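You operate a simulated robot arm through the tools that you are given. There is no shell and no other tool.

You run a simulated two-armed robot. Do the job below in one go: nothing can be reset, and whatever is moved stays where it is left.

## Task
Start the small cabinet with its light on and the thermostat on 2.
Fine: doors shut, red and green switch on; wait till the display shows 2.

The check looks at the end state, three seconds after you hand in, the way a careful person would. Anything else that was tipped, shoved, dropped, spilled or broken makes it a failure.

## Robot
Two 7-joint arms with fingered hands on one trunk that stands fixed in place. Base frame: the origin is at the foot of the trunk, x ahead of it, y to its left, z up. Readings come in m, rad, newtons and seconds.
The left shoulder is at [0.106, 0.173, 0.997], the right one opposite. With the tool pointing down near the work surface each hand reaches from about 0.1 to 0.78 m from the base axis, measured 20 degrees to its own side. Payload 3.5 kg a hand.
The tool frame of a hand sits at the grasp point between the pads (the TCP): z along the fingers, y along the line on which they close. The tips reach 0.025 m beyond it. Largest opening 0.088 m; the body of the gripper starts 0.029 m behind the TCP. The gripper is a hand of 3 fingers: y runs from the thumb to the fingers, the wrist lies at [-0.013, -0.097, -0.162] in the tool frame, and closing takes about 1.5 s.
Orientation is that of the tool frame in the base frame, as a unit quaternion [w, x, y, z]. With the fingers straight down and the wrist toward the robot, the tool's x, y and z point along [0, 1, 0], [1, 0, 0] and [0, 0, -1] of the base frame.

## Interface
- The arms move only by the tool play_rows. It takes "left_plan", "right_plan" or both (then of equal length, played together; a hand with none holds still); each is a list of rows, each a list of 6 numbers: the shift along the tool's x, y, z in units of 100 mm (1.0 is 100 mm), then the turn, a rotation vector about the tool's x, y, z in units of 180 degrees (1.0 is 180 degrees). In form: [[x, y, z, ax, ay, az], ...]. A call has 1 to 20 rows; each row is the pose to reach, as a shift and turn from the pose commanded when the call began, along the tool's axes at that moment. "left_hand" and "right_hand" are, for a hand that has rows, the closure in counts, from 0 (fully open) to 255 (shut), set as the call begins (left out, the last holds). A call with a number of a shift or a turn outside -1 to 1 is refused whole. Each row takes 0.2 s and may step no farther than 0.05 m and 0.15 rad from the row before; otherwise, or with a gripper value out of range, the whole call is refused. A pose out of reach is approached as far as the arm can. The call stops where the force on the tool passes 40 N (or 10 N more than at its start, if that is more) or the arm is blocked; 0.2 s more then pass. Each finger travels about 0.072 m/s and halts on what it meets, pressing with about 31 N; the grip force reading is that of the motor and also rises with nothing between the fingers. The clock runs only during rows and for 0.2 s after the last one: add rows that repeat a pose to give the fingers time. It gives the time, the measured TCP pose, the force on the tool (base axes), the opening and the grip force at its end, in the units of the frame above (readings bear some noise), with the torque about the TCP (base axes, N m) and any sound that the robot's microphone picked up.
- Cameras (640 x 400 px; columns grow to the right, rows downward): "scene" is now at [0.2556, -0.0329, 1.2287]; the picture's right is [-0.34, -0.93, 0.12], its down [-0.47, 0.06, -0.88] and it looks along [0.81, -0.35, -0.46] (base axes); focal length 214 px, centre (320, 200). "left" rides on the left gripper at [-0.058, -0.085, -0.099] in its tool frame; the picture's right is [-0.67, -0.35, 0.66], its down [0.69, -0.63, 0.37] and it looks along [0.28, 0.69, 0.66] (tool axes); focal length 261 px, centre (320, 200). "right" rides on the right gripper at [0.058, -0.085, -0.099] in its tool frame; the picture's right is [-0.67, 0.35, -0.66], its down [-0.69, -0.63, 0.37] and it looks along [-0.28, 0.69, 0.66] (tool axes); focal length 261 px, centre (320, 200).
- snapshot(camera): a new picture of that camera. No time passes.
- slide_trunk(by): slides the trunk up (or, below 0, down) by that many m; the arms and the scene camera ride with it, the base frame stays. It gives what a move gives, with no picture.
- finger_targets(index, middle, thumb_bend, thumb_turn, hand): sets how far each is bent, from 0 (flat) to 1 (curled in); at 0.3 the hand is open as for a grip, at 0.7 the pads meet at the TCP. One left out holds its place. A second passes; each finger stops where it meets its share of the squeeze, and holds until it gets a number again. A gripper value or a shape takes the hand back. It gives what a move gives, with no picture; readings hold the bend of each and the force on the fingers (four entries, about 0 where the hand has none), thumb and palm. thumb_turn goes from beside the hand (0) to across from the fingers (1), as for a grip.
- preshape(shape, hand): the hand has 3 fingers and takes this shape, open, in about a second: jaw (thumb against the fingers, like two jaws); tri (thumb and two fingers); tip (a fingertip pinch); poke (one finger out to press); point (the index stretched); flat (the hand flat); cup (the hand cupped); fist (a fist). The gripper value then closes the fingers along that shape, each until it touches; the sizes above hold for jaw. It gives what a move gives, with no picture.
- pan_tilt(pan, tilt): turns the head with the scene camera to pan (to the left, within 1.501 rad either way) and tilt (down, from -0.506 to 1.204), counted from straight ahead of the robot. It gives what a move gives.
- locate(camera, pixels): for up to 12 pixels [column, row] of the newest picture of that camera ("zoom" is the newest enlarged one), the place [x, y, z] in the base frame of the surface seen there, good to about 0.002 m. No time passes.
- inspect(camera, box): a new picture of the part [left, top, right, bottom] of that camera's present view, enlarged. No time passes.
- job_done(): hands the job in; it is judged then, once.

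Leave the grippers open and the arms clear of the work at the hand-in unless told otherwise.

The tools are called after "Request:" as name(argument=value, ...) on one line, values as JSON. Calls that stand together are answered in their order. play_rows: Moves the arms, as the interface text tells. Its arguments: {"type":"object","properties":{"left_plan":{"type":"array"},"left_hand":{"type":"number"},"right_plan":{"type":"array"},"right_hand":{"type":"number"}},"required":[]} The other tools are called the same way: slide_trunk (by) slides the trunk up or down; preshape (shape, hand) gives the hand a shape; finger_targets (index, middle, thumb_bend, thumb_turn, hand) moves the fingers one by one; pan_tilt (pan, tilt) turns the head that bears the scene camera; snapshot (camera) takes a picture; locate (camera, pixels) gives the place of the surface under pixels of a picture; inspect (camera, box) takes an enlarged picture of a part of a camera's view; job_done () hands the job in.

At the start:

```text
time_s: 0.0
left_tool_pos: [0.4796, 0.0156, 1.1217]
left_tcp_rot: [0.0, 0.707, 0.707, -0.001]
left_ft_force: [-0.2, -0.2, 0.5]
left_ft_torque: [0.01, 0.01, -0.02]
left_width: 0.0877
left_grasp_force: 0.0
left_shape: jaw
left_bend: [0.3, 0.3, 0.3, 0.98]
left_finger forces: [0.0, 0.0, 0.0, 0.0, 0.0, 0.0]
right_tool_pos: [0.3846, -0.4063, 1.1465]
right_tcp_rot: [0.001, 0.707, 0.708, 0.0]
right_ft_force: [0.1, 0.9, 0.3]
right_ft_torque: [0.01, 0.03, 0.01]
right_width: 0.0875
right_grasp_force: 0.0
right_shape: jaw
right_bend: [0.3, 0.3, 0.3, 0.98]
right_finger forces: [0.0, 0.1, 0.1, 0.0, 0.1, 0.1]
trunk travel left (down, up): [-0.1, 0.355]
head pan, tilt: [-0.363, 0.176]
```

scene: 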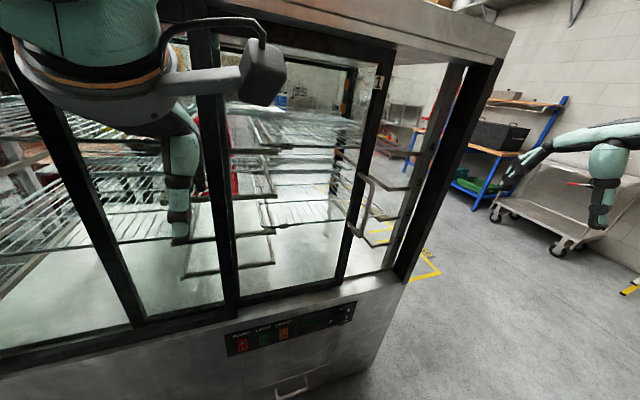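
right: 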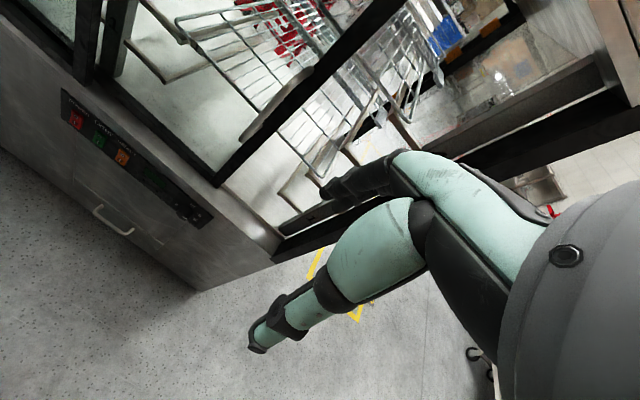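
left: 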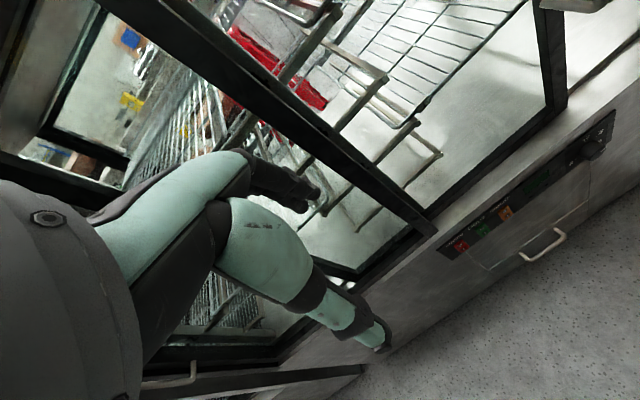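

I see a glass-fronted cabinet with a control panel (red, green, orange switches near pixels (242,345), (263,338), (283,332), and a dark display plus knobs near (335,315)). I'll look closer at the panel and the doors.

Request:
inspect(camera="scene", box=[210, 280, 370, 380])

Request:
inspect(camera="left", box=[420, 90, 640, 270])

Request:
inspect(camera="right", box=[40, 70, 240, 250])

Request:
snapshot(camera="scene")

```text
4.00 times, centred on (290, 330) of scene
```

zoom: 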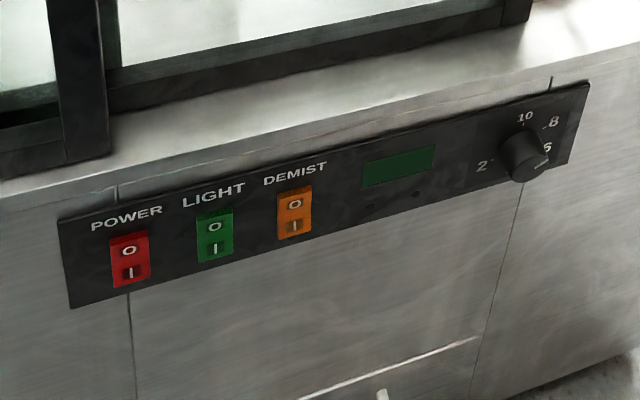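

```text
2.22 times, centred on (530, 180) of left
```

zoom: 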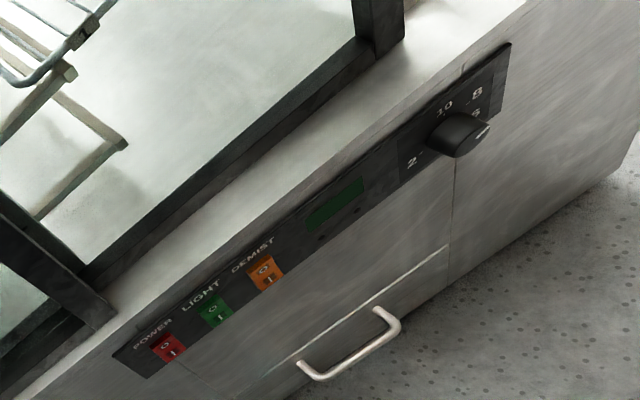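

```text
2.22 times, centred on (140, 160) of right
```

zoom: 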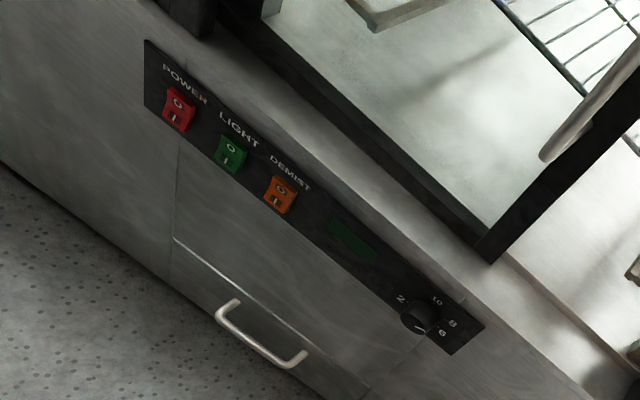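

```text
taken
```

scene: 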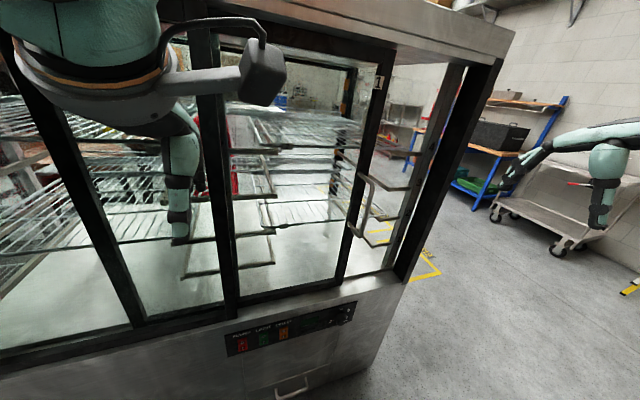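

The right-hand sliding door (handle near (360,205)) seems to stop short of the right post, leaving a gap between (345,275) and (400,270). I'll measure panel, knob, door and post points.

Request:
locate(camera="scene", pixels=[[228, 350], [242, 345], [263, 338], [283, 332], [344, 316], [340, 305], [360, 200], [343, 275], [395, 275], [235, 300], [290, 392], [128, 320]])

Request:
pan_tilt(pan=0.0, tilt=0.5)

Request:
snapshot(camera="scene")

```text
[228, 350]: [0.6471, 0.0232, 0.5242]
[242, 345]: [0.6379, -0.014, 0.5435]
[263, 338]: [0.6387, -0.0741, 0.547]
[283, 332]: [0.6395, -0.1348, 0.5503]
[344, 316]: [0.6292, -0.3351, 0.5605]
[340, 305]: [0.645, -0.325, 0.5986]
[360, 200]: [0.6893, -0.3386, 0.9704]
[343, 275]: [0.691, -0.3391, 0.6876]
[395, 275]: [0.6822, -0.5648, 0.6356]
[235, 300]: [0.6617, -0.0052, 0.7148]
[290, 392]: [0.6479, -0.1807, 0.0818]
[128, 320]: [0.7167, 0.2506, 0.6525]
```

```text
time_s: 0.8
left_tool_pos: [0.4804, 0.0168, 1.1201]
left_tcp_rot: [0.0, 0.706, 0.708, 0.001]
left_ft_force: [-0.9, -1.0, 0.3]
left_ft_torque: [0.0, 0.0, 0.0]
left_width: 0.0877
left_grasp_force: 0.0
left_shape: jaw
left_bend: [0.3, 0.3, 0.3, 0.98]
left_finger forces: [0.0, 0.1, 0.1, 0.0, 0.1, 0.1]
right_tool_pos: [0.3859, -0.408, 1.1479]
right_tcp_rot: [0.001, 0.707, 0.707, 0.0]
right_ft_force: [0.6, 0.3, 0.1]
right_ft_torque: [0.03, -0.03, -0.02]
right_width: 0.0877
right_grasp_force: 0.0
right_shape: jaw
right_bend: [0.3, 0.3, 0.3, 0.98]
right_finger forces: [0.0, 0.0, 0.0, 0.0, 0.1, 0.1]
trunk travel left (down, up): [-0.1, 0.355]
head pan, tilt: [0.0, 0.499]
```

```text
taken
```

scene: 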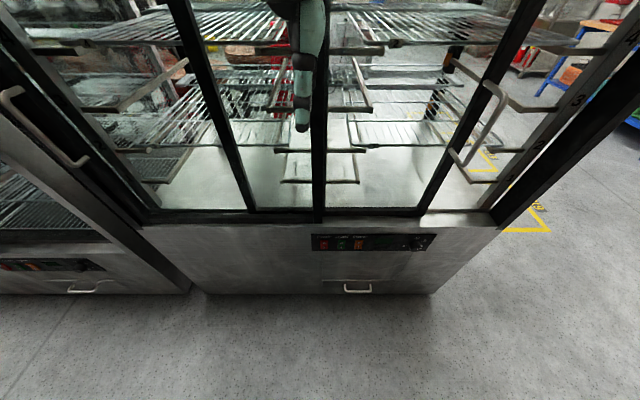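

I see two cabinets: the middle one and another on the left (its panel near (45,265)). I need to know which is the small one, so I'll pan left and right.

Request:
pan_tilt(pan=0.7, tilt=0.35)

Request:
snapshot(camera="scene")

Request:
pan_tilt(pan=0.5, tilt=-0.2)

Request:
snapshot(camera="scene")

Request:
pan_tilt(pan=-0.4, tilt=-0.2)

Request:
snapshot(camera="scene")

Request:
pan_tilt(pan=-1.1, tilt=0.35)

Request:
snapshot(camera="scene")

```text
time_s: 1.9
left_tool_pos: [0.4814, 0.0157, 1.1226]
left_tcp_rot: [0.0, 0.707, 0.707, 0.0]
left_ft_force: [0.0, -0.5, 0.8]
left_ft_torque: [0.01, 0.0, -0.01]
left_width: 0.088
left_grasp_force: 0.1
left_shape: jaw
left_bend: [0.3, 0.3, 0.3, 0.98]
left_finger forces: [0.0, 0.0, 0.0, 0.0, 0.0, 0.0]
right_tool_pos: [0.3861, -0.4063, 1.1476]
right_tcp_rot: [0.001, 0.707, 0.708, 0.0]
right_ft_force: [-0.2, 0.0, 0.2]
right_ft_torque: [0.02, 0.03, -0.01]
right_width: 0.0877
right_grasp_force: 0.1
right_shape: jaw
right_bend: [0.3, 0.3, 0.3, 0.98]
right_finger forces: [0.0, 0.0, 0.0, 0.0, 0.0, 0.0]
trunk travel left (down, up): [-0.1, 0.355]
head pan, tilt: [0.7, 0.351]
```

```text
taken
```

scene: 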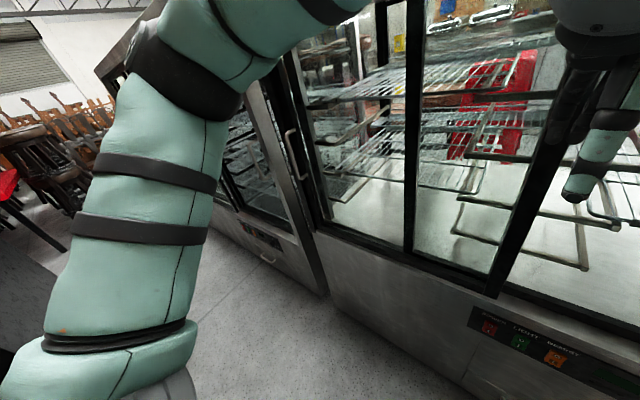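

```text
time_s: 2.9
left_tool_pos: [0.4805, 0.016, 1.1219]
left_tcp_rot: [0.0, 0.706, 0.708, 0.0]
left_ft_force: [-0.6, -0.2, -1.4]
left_ft_torque: [-0.01, 0.01, -0.03]
left_width: 0.0878
left_grasp_force: 0.1
left_shape: jaw
left_bend: [0.3, 0.3, 0.3, 0.98]
left_finger forces: [0.0, 0.0, 0.0, 0.0, 0.0, 0.1]
right_tool_pos: [0.3844, -0.406, 1.1482]
right_tcp_rot: [0.001, 0.706, 0.708, -0.001]
right_ft_force: [0.4, -0.3, -0.8]
right_ft_torque: [-0.01, 0.01, -0.02]
right_width: 0.0877
right_grasp_force: 0.0
right_shape: jaw
right_bend: [0.3, 0.3, 0.3, 0.98]
right_finger forces: [0.1, 0.0, 0.1, 0.0, 0.0, 0.1]
trunk travel left (down, up): [-0.1, 0.355]
head pan, tilt: [0.499, -0.201]
```

```text
taken
```

scene: 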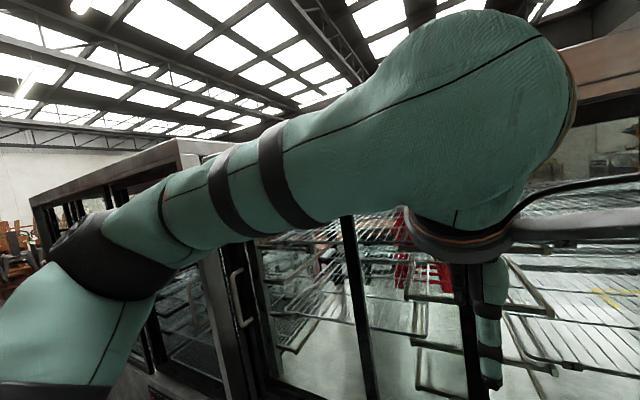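

```text
time_s: 4.1
left_tool_pos: [0.4787, 0.0159, 1.1219]
left_tcp_rot: [0.001, 0.707, 0.708, -0.001]
left_ft_force: [-0.2, -0.6, -0.6]
left_ft_torque: [-0.02, -0.01, 0.01]
left_width: 0.0877
left_grasp_force: 0.1
left_shape: jaw
left_bend: [0.3, 0.3, 0.3, 0.98]
left_finger forces: [0.0, 0.1, 0.0, 0.0, 0.0, 0.0]
right_tool_pos: [0.3851, -0.406, 1.1486]
right_tcp_rot: [0.001, 0.706, 0.708, 0.0]
right_ft_force: [0.2, -0.5, 0.4]
right_ft_torque: [0.02, -0.03, 0.0]
right_width: 0.0879
right_grasp_force: 0.1
right_shape: jaw
right_bend: [0.3, 0.3, 0.3, 0.98]
right_finger forces: [0.0, 0.0, 0.1, 0.1, 0.0, 0.1]
trunk travel left (down, up): [-0.1, 0.355]
head pan, tilt: [-0.4, -0.201]
```

```text
taken
```

scene: 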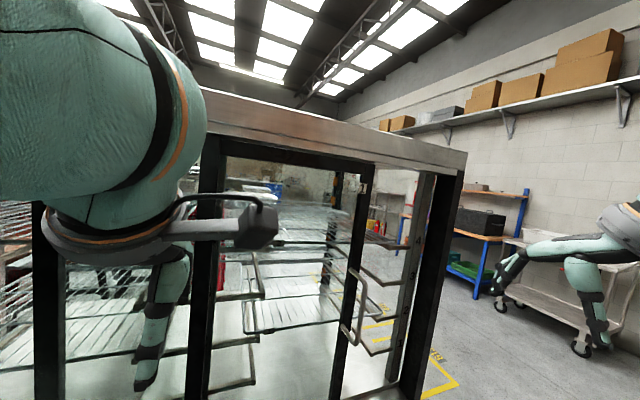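

```text
time_s: 5.2
left_tool_pos: [0.4807, 0.0167, 1.122]
left_tcp_rot: [0.0, 0.706, 0.708, -0.001]
left_ft_force: [-0.5, -0.8, -0.1]
left_ft_torque: [-0.02, 0.02, 0.03]
left_width: 0.0879
left_grasp_force: 0.2
left_shape: jaw
left_bend: [0.3, 0.3, 0.3, 0.98]
left_finger forces: [0.1, 0.0, 0.0, 0.0, 0.0, 0.1]
right_tool_pos: [0.3849, -0.4064, 1.148]
right_tcp_rot: [0.001, 0.707, 0.707, 0.0]
right_ft_force: [0.0, 0.7, -1.0]
right_ft_torque: [0.0, 0.01, 0.02]
right_width: 0.0877
right_grasp_force: 0.3
right_shape: jaw
right_bend: [0.3, 0.3, 0.3, 0.98]
right_finger forces: [0.1, 0.1, 0.0, 0.0, 0.0, 0.0]
trunk travel left (down, up): [-0.1, 0.355]
head pan, tilt: [-1.1, 0.351]
```

```text
taken
```

scene: 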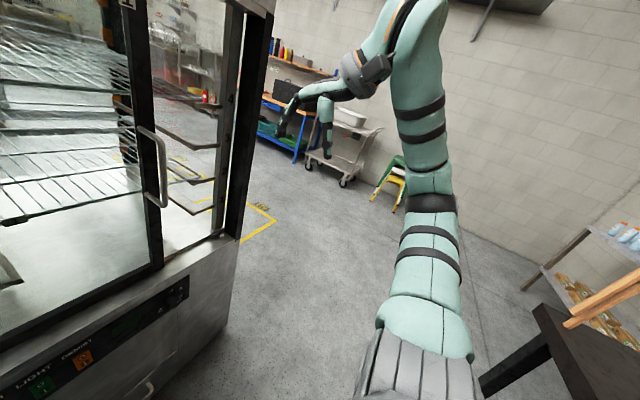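

The left neighbour looks taller and longer. I'll measure: look left with the head and locate points on both cabinets.

Request:
pan_tilt(pan=0.85, tilt=0.1)

Request:
snapshot(camera="scene")

```text
time_s: 7.0
left_tool_pos: [0.4795, 0.0149, 1.1212]
left_tcp_rot: [0.0, 0.707, 0.708, 0.0]
left_ft_force: [-0.5, 0.5, 0.6]
left_ft_torque: [0.02, -0.01, 0.01]
left_width: 0.0874
left_grasp_force: 0.0
left_shape: jaw
left_bend: [0.3, 0.3, 0.3, 0.98]
left_finger forces: [0.0, 0.1, 0.0, 0.0, 0.1, 0.1]
right_tool_pos: [0.384, -0.4072, 1.1479]
right_tcp_rot: [0.002, 0.707, 0.708, 0.0]
right_ft_force: [-0.8, 0.7, -0.4]
right_ft_torque: [-0.01, 0.02, 0.01]
right_width: 0.0875
right_grasp_force: 0.1
right_shape: jaw
right_bend: [0.3, 0.3, 0.3, 0.98]
right_finger forces: [0.1, 0.0, 0.0, 0.0, 0.0, 0.0]
trunk travel left (down, up): [-0.1, 0.355]
head pan, tilt: [0.85, 0.099]
```

```text
taken
```

scene: 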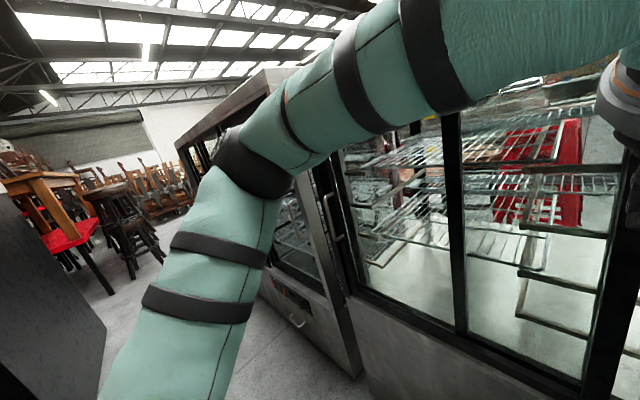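

I'll measure the left cabinet's visible points: top edge (262,78), far end (183,152), right post bottom (352,368), door handle (328,215), panel (285,292).

Request:
locate(camera="scene", pixels=[[262, 80], [184, 152], [352, 368], [328, 215], [285, 292], [300, 318], [352, 290], [337, 200], [205, 165], [460, 330], [405, 400], [240, 110]])

Request:
inspect(camera="scene", box=[240, 150, 440, 400])

```text
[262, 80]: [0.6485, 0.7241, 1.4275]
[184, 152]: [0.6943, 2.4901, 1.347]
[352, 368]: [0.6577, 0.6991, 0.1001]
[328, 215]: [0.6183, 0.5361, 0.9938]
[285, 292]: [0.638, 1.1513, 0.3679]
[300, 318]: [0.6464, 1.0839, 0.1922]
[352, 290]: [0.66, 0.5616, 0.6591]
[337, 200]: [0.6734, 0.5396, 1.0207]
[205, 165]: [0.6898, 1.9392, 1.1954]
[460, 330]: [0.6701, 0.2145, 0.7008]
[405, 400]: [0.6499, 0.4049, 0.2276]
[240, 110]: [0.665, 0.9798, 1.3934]
```

```text
1.60 times, centred on (340, 275) of scene
```

zoom: 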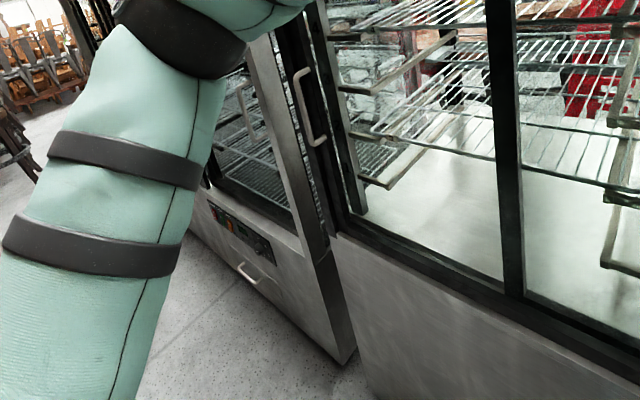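

The left cabinet spans y≈0.70 to 2.5 m (large); the one in front spans about y≈−0.6 to 0.6, so the one in front is the small cabinet. Now I aim the head at its panel and doors for closer views.

Request:
pan_tilt(pan=-0.5, tilt=0.7)

Request:
snapshot(camera="scene")

```text
time_s: 8.6
left_tool_pos: [0.481, 0.0165, 1.1217]
left_tcp_rot: [0.0, 0.707, 0.708, 0.0]
left_ft_force: [-0.9, 0.5, 0.3]
left_ft_torque: [-0.03, 0.01, 0.0]
left_width: 0.0877
left_grasp_force: 0.1
left_shape: jaw
left_bend: [0.3, 0.3, 0.3, 0.98]
left_finger forces: [0.0, 0.0, 0.0, 0.0, 0.1, 0.0]
right_tool_pos: [0.3856, -0.4066, 1.1475]
right_tcp_rot: [0.001, 0.706, 0.708, 0.001]
right_ft_force: [-0.8, -0.1, 0.3]
right_ft_torque: [-0.01, 0.01, -0.01]
right_width: 0.0878
right_grasp_force: 0.0
right_shape: jaw
right_bend: [0.3, 0.3, 0.3, 0.98]
right_finger forces: [0.0, 0.0, 0.0, 0.1, 0.1, 0.1]
trunk travel left (down, up): [-0.1, 0.355]
head pan, tilt: [-0.499, 0.7]
```

```text
taken
```

scene: 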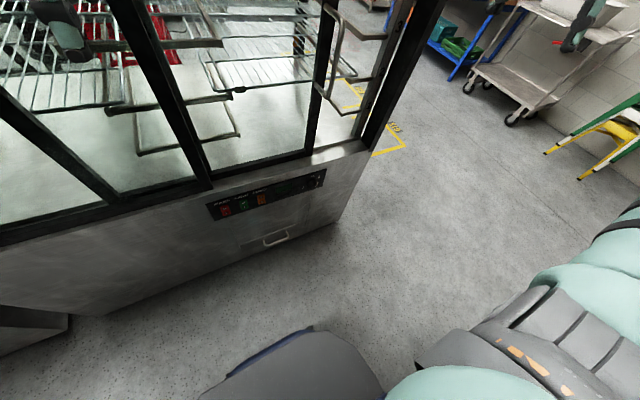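

I'll zoom on the knob (near (320,180)), the switches (near (240,202)), and the right door edge with its handle (near (330,90)).

Request:
inspect(camera="scene", box=[296, 166, 336, 191])

Request:
inspect(camera="scene", box=[208, 185, 272, 225])

Request:
inspect(camera="scene", box=[280, 0, 440, 200])

```text
16.00 times, centred on (316, 178) of scene
```

zoom: 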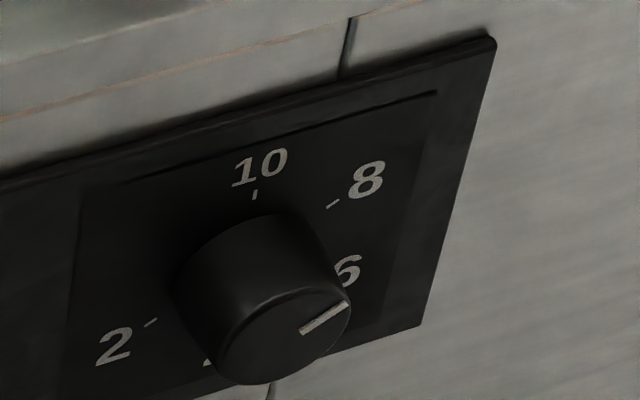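

```text
10.00 times, centred on (240, 205) of scene
```

zoom: 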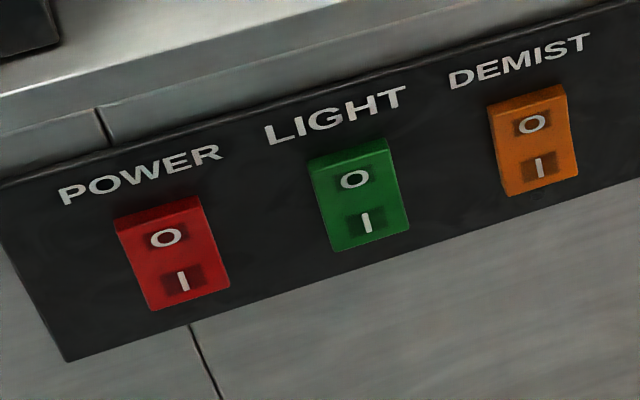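

```text
2.00 times, centred on (360, 100) of scene
```

zoom: 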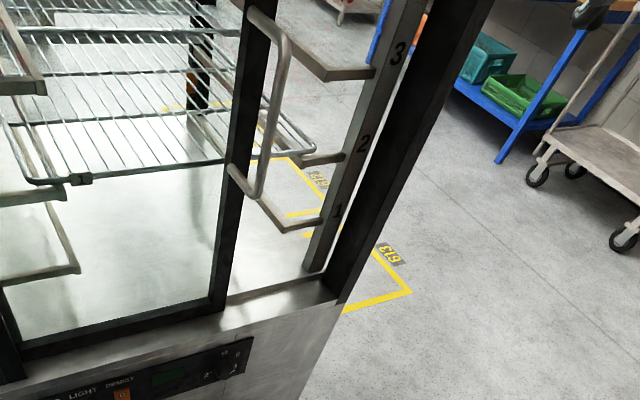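

I'll measure the O and I halves of each rocker in the current zoom, taking new zooms so that the pixel frame is clear.

Request:
inspect(camera="scene", box=[208, 185, 272, 225])

Request:
locate(camera="zoom", pixels=[[163, 215], [175, 257], [188, 300], [350, 160], [360, 200], [372, 240], [527, 105], [535, 145], [545, 188], [270, 230], [450, 180], [100, 260]])

Request:
inspect(camera="scene", box=[296, 166, 336, 191])

Request:
locate(camera="zoom", pixels=[[255, 195], [333, 204], [150, 322], [308, 330], [346, 308], [285, 335], [220, 350], [250, 380], [330, 285], [270, 220], [185, 280], [460, 200]])

```text
10.00 times, centred on (240, 205) of scene
```

zoom: 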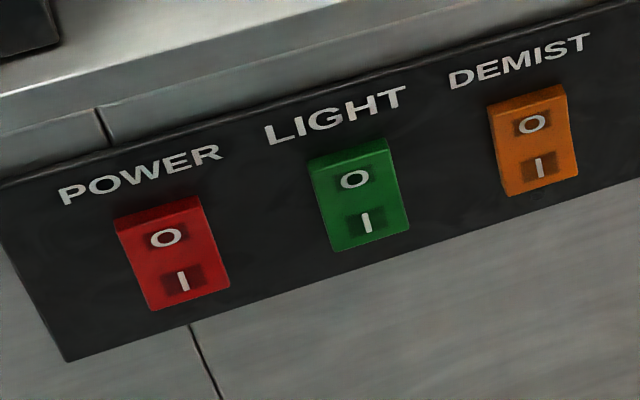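

```text
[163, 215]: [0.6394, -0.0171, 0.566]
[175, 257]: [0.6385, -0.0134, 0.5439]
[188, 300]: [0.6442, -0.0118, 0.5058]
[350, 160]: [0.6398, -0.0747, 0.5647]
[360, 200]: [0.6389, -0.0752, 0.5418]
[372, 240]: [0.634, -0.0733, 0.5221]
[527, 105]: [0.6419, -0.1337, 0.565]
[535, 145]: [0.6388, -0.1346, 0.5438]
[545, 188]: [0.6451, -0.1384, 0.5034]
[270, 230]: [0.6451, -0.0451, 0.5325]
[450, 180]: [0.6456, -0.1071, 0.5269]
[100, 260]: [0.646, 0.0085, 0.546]
```

```text
16.00 times, centred on (316, 178) of scene
```

zoom: 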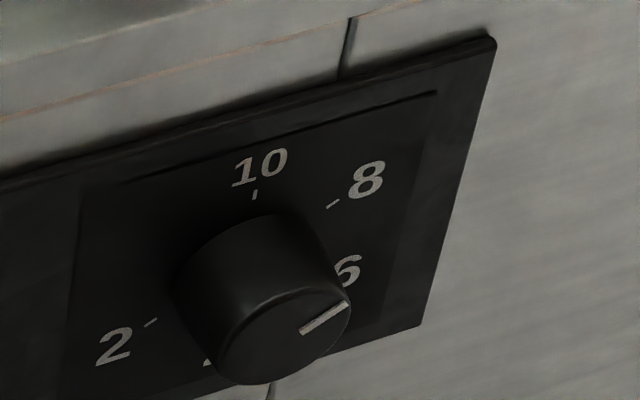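

```text
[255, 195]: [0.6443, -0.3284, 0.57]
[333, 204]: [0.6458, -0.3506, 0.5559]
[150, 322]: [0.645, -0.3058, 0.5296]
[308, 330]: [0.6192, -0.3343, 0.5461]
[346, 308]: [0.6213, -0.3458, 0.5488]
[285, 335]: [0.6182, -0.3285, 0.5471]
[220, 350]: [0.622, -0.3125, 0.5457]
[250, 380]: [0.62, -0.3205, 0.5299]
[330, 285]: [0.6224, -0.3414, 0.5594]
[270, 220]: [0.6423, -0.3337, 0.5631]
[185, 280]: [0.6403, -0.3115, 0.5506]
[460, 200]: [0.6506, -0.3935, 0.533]
```

The pointer works out at the 8 mark (ticks are 60° apart: 10 up, 8, 6, 4, 2 going clockwise), so the knob must turn 180° clockwise. Panel plane x≈0.645, knob axis y≈−0.327, z≈0.544. Now I measure the right door's handle and edges, aiming the head higher.

Request:
pan_tilt(pan=-0.6, tilt=0.3)

Request:
inspect(camera="scene", box=[220, 50, 460, 350])

Request:
snapshot(camera="scene")

```text
time_s: 9.4
left_tool_pos: [0.4808, 0.0154, 1.122]
left_tcp_rot: [0.0, 0.707, 0.708, 0.0]
left_ft_force: [0.0, 0.2, 0.3]
left_ft_torque: [-0.02, 0.01, 0.04]
left_width: 0.0879
left_grasp_force: 0.0
left_shape: jaw
left_bend: [0.3, 0.3, 0.3, 0.98]
left_finger forces: [0.1, 0.0, 0.0, 0.1, 0.0, 0.1]
right_tool_pos: [0.3849, -0.4062, 1.1477]
right_tcp_rot: [0.001, 0.707, 0.708, 0.0]
right_ft_force: [0.5, 0.1, 0.8]
right_ft_torque: [0.01, 0.0, 0.0]
right_width: 0.0878
right_grasp_force: 0.0
right_shape: jaw
right_bend: [0.3, 0.3, 0.3, 0.98]
right_finger forces: [0.0, 0.0, 0.1, 0.1, 0.1, 0.0]
trunk travel left (down, up): [-0.1, 0.355]
head pan, tilt: [-0.6, 0.3]
```

```text
1.33 times, centred on (340, 200) of scene
```

zoom: 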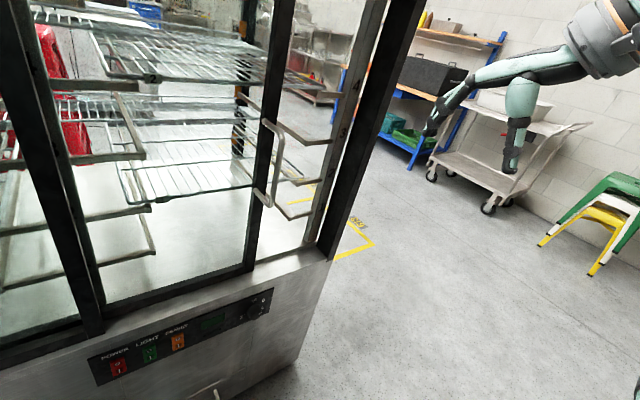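

```text
taken
```

scene: 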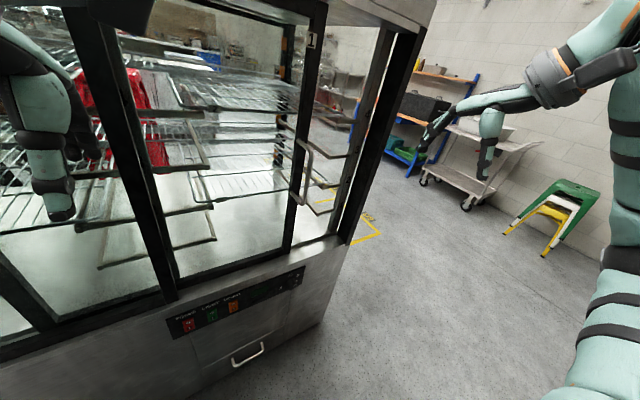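

I zoom on the handle at (303,170) and the right post and measure them.

Request:
inspect(camera="scene", box=[265, 110, 393, 190])

Request:
inspect(camera="scene", box=[265, 180, 393, 260])

```text
5.00 times, centred on (329, 150) of scene
```

zoom: 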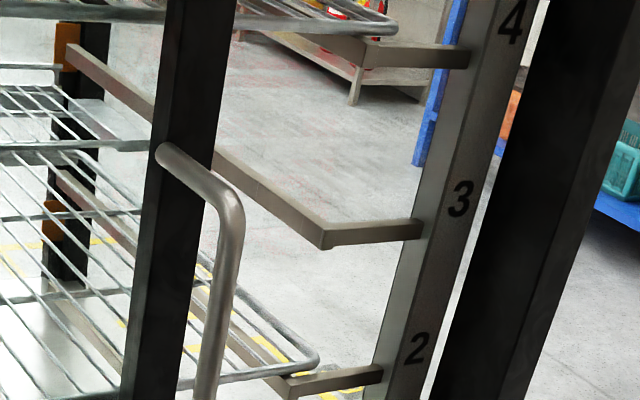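

```text
5.00 times, centred on (329, 220) of scene
```

zoom: 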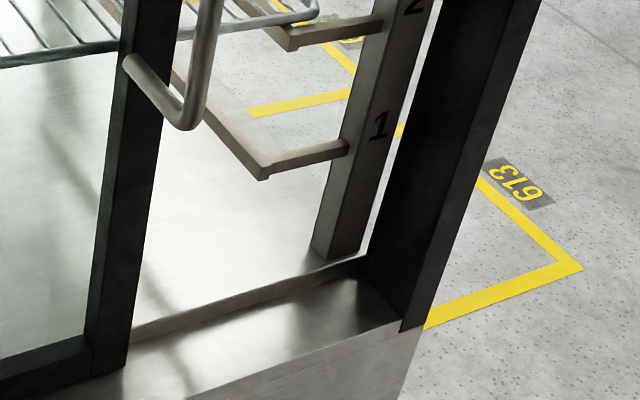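

I'll locate handle bar and stile points in this lower zoom, then the upper one.

Request:
locate(camera="zoom", pixels=[[130, 62], [165, 100], [188, 122], [205, 40], [110, 250], [130, 250], [95, 370], [123, 365], [365, 255], [405, 320], [420, 250], [250, 330]])

Request:
inspect(camera="scene", box=[265, 110, 393, 190])

Request:
locate(camera="zoom", pixels=[[165, 152], [200, 180], [230, 215], [220, 300], [205, 390], [180, 100], [215, 100], [160, 300], [540, 100], [470, 350], [600, 200], [440, 150]])

```text
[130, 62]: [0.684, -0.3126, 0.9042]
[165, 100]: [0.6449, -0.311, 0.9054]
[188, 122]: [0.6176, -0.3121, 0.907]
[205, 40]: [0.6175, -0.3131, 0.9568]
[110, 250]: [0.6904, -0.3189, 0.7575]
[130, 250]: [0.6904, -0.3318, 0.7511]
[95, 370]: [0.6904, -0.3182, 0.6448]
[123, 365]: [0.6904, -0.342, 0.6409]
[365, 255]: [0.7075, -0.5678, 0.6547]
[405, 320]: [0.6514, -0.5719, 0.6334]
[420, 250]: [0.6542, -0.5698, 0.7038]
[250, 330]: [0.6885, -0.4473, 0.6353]
```

```text
5.00 times, centred on (329, 150) of scene
```

zoom: 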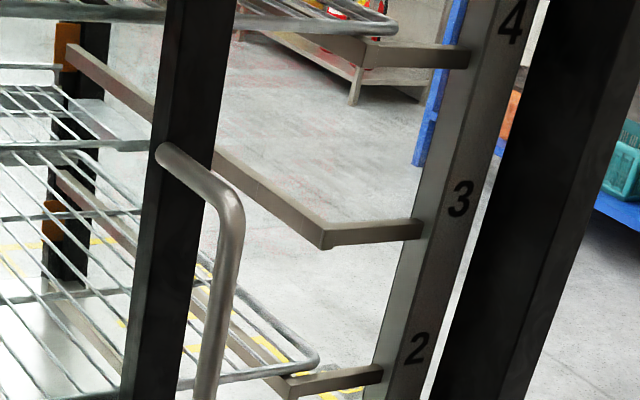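

```text
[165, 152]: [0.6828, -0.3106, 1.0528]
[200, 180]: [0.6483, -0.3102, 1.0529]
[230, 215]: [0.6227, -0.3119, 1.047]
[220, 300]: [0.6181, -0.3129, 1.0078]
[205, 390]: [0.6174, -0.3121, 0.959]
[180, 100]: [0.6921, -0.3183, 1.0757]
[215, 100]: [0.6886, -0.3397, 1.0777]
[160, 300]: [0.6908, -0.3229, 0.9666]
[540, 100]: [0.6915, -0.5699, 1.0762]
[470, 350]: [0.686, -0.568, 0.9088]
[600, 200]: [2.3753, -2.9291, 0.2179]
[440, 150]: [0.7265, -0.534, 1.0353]
```

The handle's vertical bar stands at x≈0.617, y≈−0.312, z 0.905–1.05; door edge y≈−0.343, post at y≈−0.568, so the door must slide about 0.225 m to the right. First I pitch the right hand to point forward (turn −90° about its x), shifting 0.1 m left and 0.1 m down.

Request:
play_rows(right_plan=[[0.09, 0, 0.09, -0.04545, 0, 0], [0.18, 0, 0.18, -0.0909, 0, 0], [0.27, 0, 0.27, -0.13636, 0, 0], [0.36, 0, 0.36, -0.1818, 0, 0], [0.45, 0, 0.45, -0.22727, 0, 0], [0.54, 0, 0.54, -0.2727, 0, 0], [0.63, 0, 0.63, -0.31818, 0, 0], [0.72, 0, 0.72, -0.3636, 0, 0], [0.81, 0, 0.81, -0.40909, 0, 0], [0.9, 0, 0.9, -0.4545, 0, 0], [1.0, 0, 1.0, -0.5, 0, 0], [1.0, 0, 1.0, -0.5, 0, 0]], right_hand=160)

Request:
snapshot(camera="scene")

Request:
snapshot(camera="right")

```text
time_s: 12.0
left_tool_pos: [0.4801, 0.0165, 1.1222]
left_tcp_rot: [-0.001, 0.706, 0.708, 0.0]
left_ft_force: [-0.5, 1.4, -0.2]
left_ft_torque: [0.01, -0.02, -0.03]
left_width: 0.0877
left_grasp_force: 0.0
left_shape: jaw
left_bend: [0.3, 0.3, 0.3, 0.98]
left_finger forces: [0.1, 0.0, 0.0, 0.0, 0.1, 0.0]
right_tool_pos: [0.4303, -0.347, 1.0134]
right_tcp_rot: [0.5, 0.498, 0.5, 0.502]
right_ft_force: [0.1, 0.7, 0.1]
right_ft_torque: [0.0, 0.01, -0.02]
right_width: 0.0331
right_grasp_force: 0.0
right_shape: jaw
right_bend: [0.74, 0.5, 0.73, 1.0]
right_finger forces: [0.0, 0.1, 0.0, 0.1, 0.0, 0.1]
right hand out of reach, approached as far as the arm can: row 5, 6, 7, 8, 9, 10, 11, 12
trunk travel left (down, up): [-0.1, 0.355]
head pan, tilt: [-0.6, 0.3]
```

```text
taken
```

scene: 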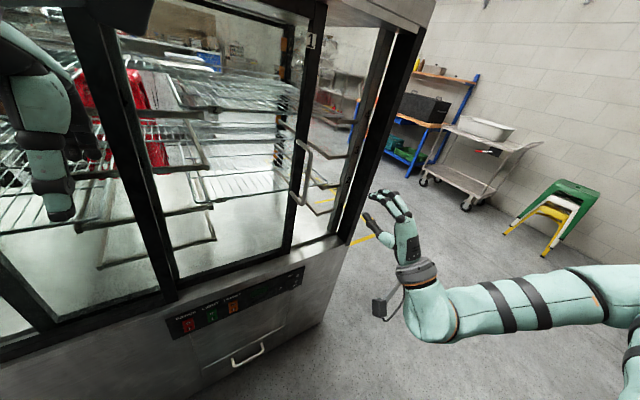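

```text
taken
```

right: 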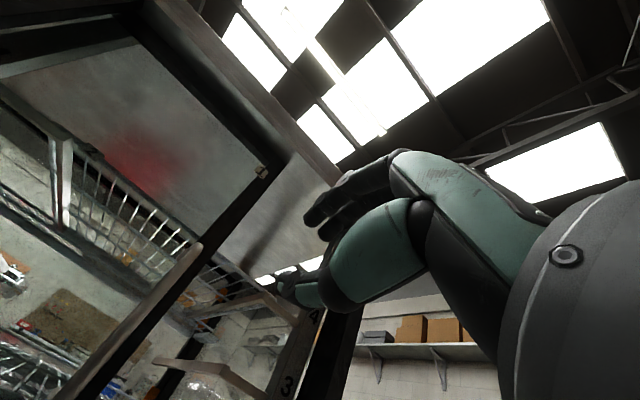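

The wrist folded too close to the shoulder, so the pose was only approached: TCP now at (0.430,−0.347,1.013), pointing forward. I go on forward by 0.07 m, 0.05 m left, 0.04 m down to reachable space and see which base pose counts.

Request:
play_rows(right_plan=[[0.1, -0.08, 0.15, 0, 0, 0], [0.2, -0.16, 0.3, 0, 0, 0], [0.3, -0.24, 0.45, 0, 0, 0], [0.4, -0.32, 0.6, 0, 0, 0], [0.5, -0.4, 0.7, 0, 0, 0], [0.5, -0.4, 0.7, 0, 0, 0]])

Request:
snapshot(camera="scene")

```text
time_s: 13.4
left_tool_pos: [0.4799, 0.0162, 1.1215]
left_tcp_rot: [0.001, 0.706, 0.708, 0.001]
left_ft_force: [-0.2, -0.6, 0.0]
left_ft_torque: [0.01, 0.01, 0.03]
left_width: 0.0877
left_grasp_force: 0.0
left_shape: jaw
left_bend: [0.3, 0.3, 0.3, 0.98]
left_finger forces: [0.0, 0.1, 0.0, 0.1, 0.0, 0.0]
right_tool_pos: [0.4975, -0.2974, 1.0021]
right_tcp_rot: [0.5, 0.498, 0.502, 0.499]
right_ft_force: [-0.6, -0.5, -0.7]
right_ft_torque: [-0.03, 0.0, 0.02]
right_width: 0.0326
right_grasp_force: 0.1
right_shape: jaw
right_bend: [0.74, 0.5, 0.73, 1.0]
right_finger forces: [0.0, 0.0, 0.0, 0.0, 0.0, 0.0]
right hand out of reach, approached as far as the arm can: row 2, 3, 4, 5, 6
trunk travel left (down, up): [-0.1, 0.355]
head pan, tilt: [-0.6, 0.3]
```

```text
taken
```

scene: 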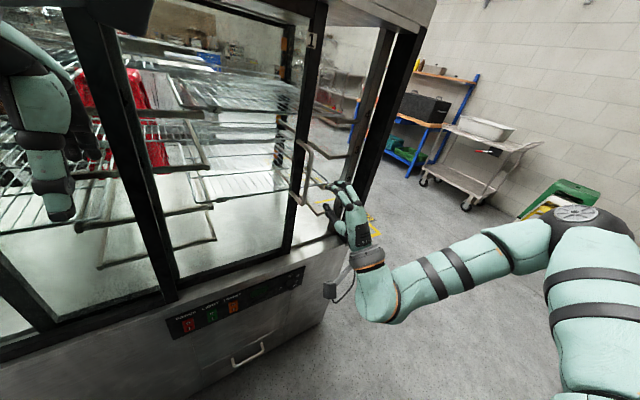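

Actual base is the reached pose. Now at (0.498,−0.297,1.002). I move left 0.055 m and down 0.02 m while creeping forward 0.03 m, then straight forward to x≈0.595, staying left of the handle bar (y −0.312).

Request:
play_rows(right_plan=[[0.2, -0.05, 0.1, 0, 0, 0], [0.4, -0.1, 0.2, 0, 0, 0], [0.55, -0.2, 0.3, 0, 0, 0], [0.6, -0.2, 0.5, 0, 0, 0], [0.6, -0.2, 0.7, 0, 0, 0], [0.6, -0.2, 0.95, 0, 0, 0], [0.6, -0.2, 0.95, 0, 0, 0]])

Request:
snapshot(camera="scene")

Request:
snapshot(camera="right")

```text
time_s: 15.0
left_tool_pos: [0.4801, 0.0155, 1.1221]
left_tcp_rot: [0.0, 0.707, 0.708, 0.0]
left_ft_force: [-0.4, -0.1, 0.6]
left_ft_torque: [-0.01, 0.01, 0.0]
left_width: 0.0876
left_grasp_force: 0.0
left_shape: jaw
left_bend: [0.3, 0.3, 0.3, 0.98]
left_finger forces: [0.1, 0.0, 0.1, 0.1, 0.0, 0.0]
right_tool_pos: [0.5917, -0.2357, 1.0023]
right_tcp_rot: [0.5, 0.499, 0.501, 0.499]
right_ft_force: [-0.3, -0.2, 0.1]
right_ft_torque: [0.0, 0.03, -0.01]
right_width: 0.0329
right_grasp_force: 0.0
right_shape: jaw
right_bend: [0.74, 0.5, 0.73, 1.0]
right_finger forces: [0.0, 0.0, 0.1, 0.0, 0.1, 0.1]
right hand out of reach, approached as far as the arm can: row 1, 2, 3, 4, 5, 6, 7
trunk travel left (down, up): [-0.1, 0.355]
head pan, tilt: [-0.6, 0.3]
```

```text
taken
```

scene: 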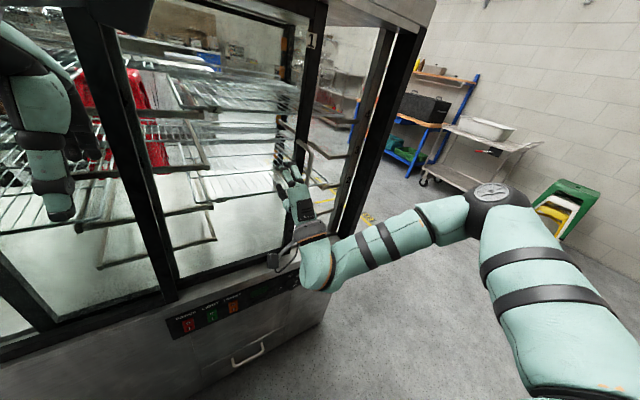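

```text
taken
```

right: 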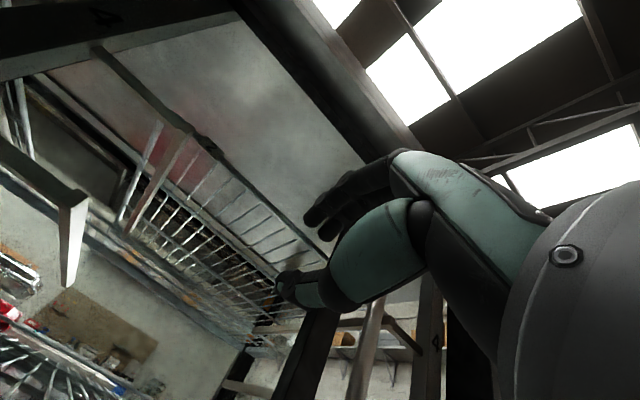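

TCP is at (0.592,−0.236,1.002), left of the bar. I zoom at the hand/handle region to check clearance.

Request:
inspect(camera="scene", box=[240, 110, 400, 310])

```text
2.00 times, centred on (320, 210) of scene
```

zoom: 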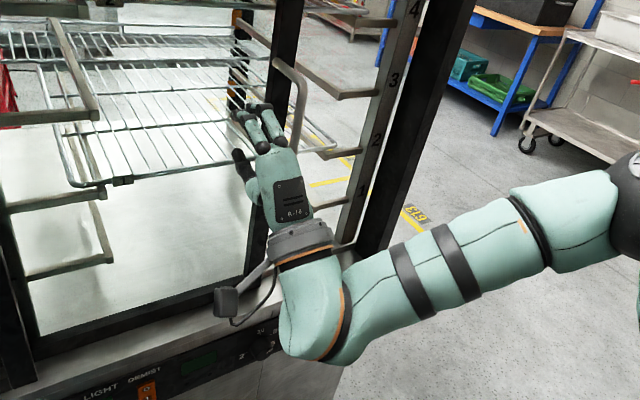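

The hand is left of the bar and free. I move forward 0.04 m so the fingers pass beside the bar (tips at x≈0.657, door at 0.69).

Request:
play_rows(right_plan=[[0, 0, 0.1, 0, 0, 0], [0, 0, 0.2, 0, 0, 0], [0, 0, 0.3, 0, 0, 0], [0, 0, 0.4, 0, 0, 0], [0, 0, 0.4, 0, 0, 0]])

Request:
inspect(camera="scene", box=[240, 110, 400, 210])

```text
time_s: 16.2
left_tool_pos: [0.4807, 0.0154, 1.1219]
left_tcp_rot: [0.001, 0.706, 0.708, 0.0]
left_ft_force: [-0.1, -0.1, -0.7]
left_ft_torque: [0.01, -0.03, -0.03]
left_width: 0.0879
left_grasp_force: 0.0
left_shape: jaw
left_bend: [0.3, 0.3, 0.3, 0.98]
left_finger forces: [0.0, 0.0, 0.0, 0.0, 0.0, 0.0]
right_tool_pos: [0.6308, -0.234, 1.0059]
right_tcp_rot: [0.5, 0.499, 0.503, 0.499]
right_ft_force: [0.4, 0.3, 1.0]
right_ft_torque: [-0.03, 0.0, -0.02]
right_width: 0.0329
right_grasp_force: 0.1
right_shape: jaw
right_bend: [0.74, 0.5, 0.73, 1.0]
right_finger forces: [0.0, 0.0, 0.0, 0.1, 0.0, 0.0]
right hand out of reach, approached as far as the arm can: row 4, 5
trunk travel left (down, up): [-0.1, 0.355]
head pan, tilt: [-0.6, 0.3]
```

```text
4.00 times, centred on (320, 160) of scene
```

zoom: 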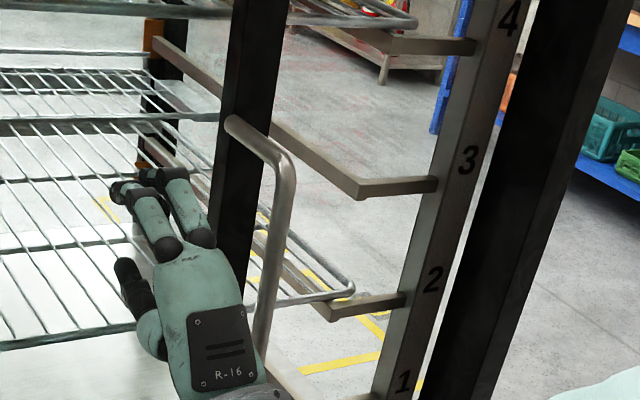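

The fingers are beside the bar. Now I push right (−y) in 12 mm steps for 0.1 m.

Request:
play_rows(right_plan=[[-0.12, 0, 0, 0, 0, 0], [-0.24, 0, 0, 0, 0, 0], [-0.36, 0, 0, 0, 0, 0], [-0.48, 0, 0, 0, 0, 0], [-0.6, 0, 0, 0, 0, 0], [-0.72, 0, 0, 0, 0, 0], [-0.84, 0, 0, 0, 0, 0], [-0.96, 0, 0, 0, 0, 0], [-0.96, 0, 0, 0, 0, 0]])

Request:
inspect(camera="scene", box=[240, 110, 400, 310])

```text
time_s: 18.2
left_tool_pos: [0.4807, 0.016, 1.1223]
left_tcp_rot: [0.0, 0.706, 0.708, 0.0]
left_ft_force: [0.0, -0.6, -0.6]
left_ft_torque: [-0.01, 0.03, -0.01]
left_width: 0.0877
left_grasp_force: 0.1
left_shape: jaw
left_bend: [0.3, 0.3, 0.3, 0.98]
left_finger forces: [0.0, 0.0, 0.0, 0.0, 0.0, 0.2]
right_tool_pos: [0.6236, -0.3149, 1.0336]
right_tcp_rot: [0.501, 0.5, 0.501, 0.498]
right_ft_force: [0.3, -0.3, 0.2]
right_ft_torque: [0.03, 0.02, 0.0]
right_width: 0.0326
right_grasp_force: 0.0
right_shape: jaw
right_bend: [0.74, 0.5, 0.73, 1.0]
right_finger forces: [0.1, 0.0, 0.0, 0.1, 0.0, 0.0]
right hand out of reach, approached as far as the arm can: row 1, 2, 3, 4, 5, 6, 7, 8, 9
trunk travel left (down, up): [-0.1, 0.355]
head pan, tilt: [-0.6, 0.3]
```

```text
2.00 times, centred on (320, 210) of scene
```

zoom: 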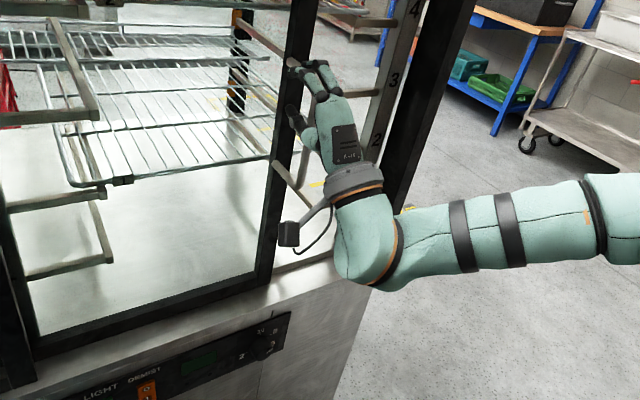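

The door started moving but the hand rises (z 1.034) from the reach limit, near the bar's top (1.05). I back off 2 cm to the left, then lower the trunk 0.08 m so the hand sits mid-bar.

Request:
play_rows(right_plan=[[0.1, 0, 0, 0, 0, 0], [0.2, 0, 0, 0, 0, 0], [0.2, 0, 0, 0, 0, 0]])

Request:
slide_trunk(by=-0.08)

Request:
snapshot(camera="scene")

Request:
inspect(camera="scene", box=[240, 60, 400, 260])

```text
time_s: 19.0
left_tool_pos: [0.4803, 0.0155, 1.121]
left_tcp_rot: [-0.001, 0.706, 0.708, 0.0]
left_ft_force: [0.5, 0.0, 0.0]
left_ft_torque: [-0.01, 0.01, -0.01]
left_width: 0.0878
left_grasp_force: 0.0
left_shape: jaw
left_bend: [0.3, 0.3, 0.3, 0.98]
left_finger forces: [0.0, 0.0, 0.0, 0.0, 0.0, 0.0]
right_tool_pos: [0.6248, -0.2948, 1.0321]
right_tcp_rot: [0.5, 0.499, 0.5, 0.501]
right_ft_force: [-0.4, -0.4, 0.3]
right_ft_torque: [-0.03, 0.0, 0.01]
right_width: 0.0328
right_grasp_force: 0.1
right_shape: jaw
right_bend: [0.74, 0.5, 0.73, 1.0]
right_finger forces: [0.0, 0.0, 0.0, 0.0, 0.0, 0.0]
trunk travel left (down, up): [-0.1, 0.355]
head pan, tilt: [-0.6, 0.3]
```

```text
time_s: 20.2
left_tool_pos: [0.4784, 0.0156, 1.0433]
left_tcp_rot: [0.001, 0.707, 0.707, 0.0]
left_ft_force: [-0.1, 0.5, 0.3]
left_ft_torque: [-0.02, -0.04, 0.01]
left_width: 0.0878
left_grasp_force: 0.0
left_shape: jaw
left_bend: [0.3, 0.3, 0.3, 0.98]
left_finger forces: [0.0, 0.1, 0.1, 0.0, 0.0, 0.0]
right_tool_pos: [0.6228, -0.2932, 0.9528]
right_tcp_rot: [0.502, 0.499, 0.499, 0.501]
right_ft_force: [0.2, -0.1, -0.4]
right_ft_torque: [0.02, 0.03, 0.0]
right_width: 0.0328
right_grasp_force: 0.1
right_shape: jaw
right_bend: [0.74, 0.5, 0.73, 1.0]
right_finger forces: [0.0, 0.0, 0.0, 0.1, 0.0, 0.1]
trunk travel left (down, up): [-0.02, 0.435]
head pan, tilt: [-0.6, 0.3]
```

```text
taken
```

scene: 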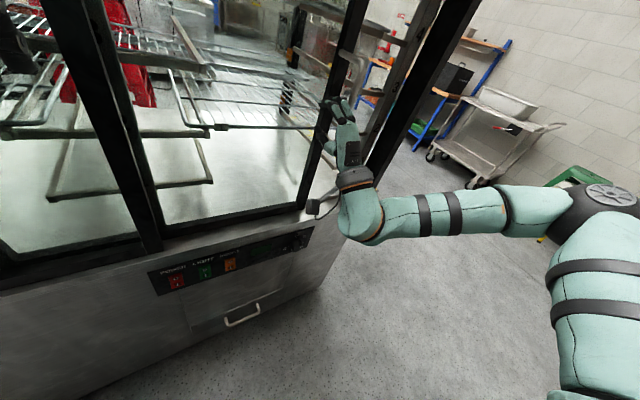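

```text
2.00 times, centred on (320, 160) of scene
```

zoom: 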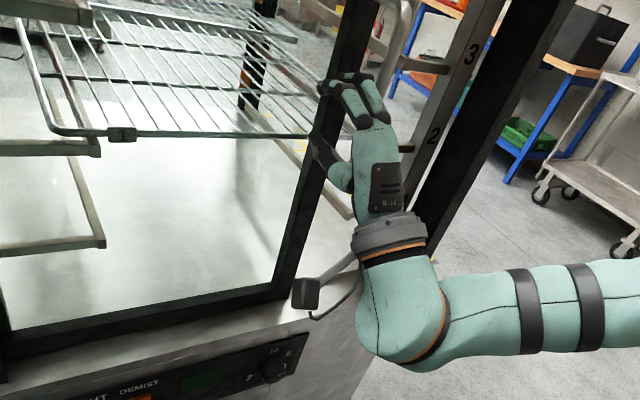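

The hand is at z 0.953, mid-bar, left of the handle. I push right again, 0.1 m.

Request:
play_rows(right_plan=[[-0.12, 0, 0, 0, 0, 0], [-0.24, 0, 0, 0, 0, 0], [-0.36, 0, 0, 0, 0, 0], [-0.48, 0, 0, 0, 0, 0], [-0.6, 0, 0, 0, 0, 0], [-0.72, 0, 0, 0, 0, 0], [-0.84, 0, 0, 0, 0, 0], [-0.96, 0, 0, 0, 0, 0], [-0.96, 0, 0, 0, 0, 0]])

Request:
snapshot(camera="scene")

```text
time_s: 22.2
left_tool_pos: [0.4808, 0.0149, 1.0406]
left_tcp_rot: [0.0, 0.707, 0.707, 0.0]
left_ft_force: [-0.5, -0.1, -0.6]
left_ft_torque: [-0.03, 0.01, -0.01]
left_width: 0.0877
left_grasp_force: 0.0
left_shape: jaw
left_bend: [0.3, 0.3, 0.3, 0.98]
left_finger forces: [0.1, 0.0, 0.0, 0.0, 0.1, 0.0]
right_tool_pos: [0.6233, -0.3903, 0.9519]
right_tcp_rot: [0.501, 0.5, 0.5, 0.499]
right_ft_force: [0.4, 1.2, -0.3]
right_ft_torque: [-0.06, -0.01, 0.03]
right_width: 0.0328
right_grasp_force: 0.0
right_shape: jaw
right_bend: [0.74, 0.5, 0.73, 1.0]
right_finger forces: [0.1, 1.1, 0.0, 0.0, 0.0, 0.0]
right hand out of reach, approached as far as the arm can: row 8
trunk travel left (down, up): [-0.02, 0.435]
head pan, tilt: [-0.6, 0.3]
```

```text
taken
```

scene: 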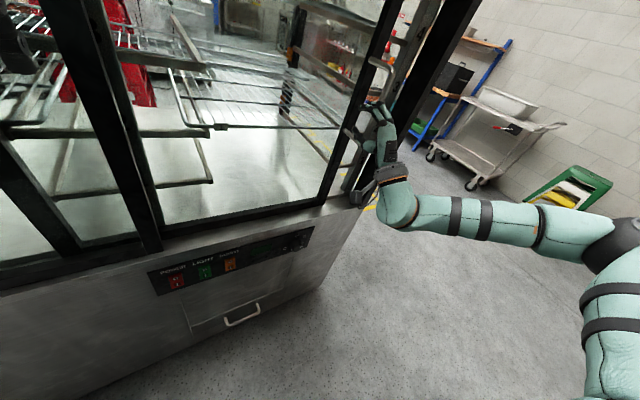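

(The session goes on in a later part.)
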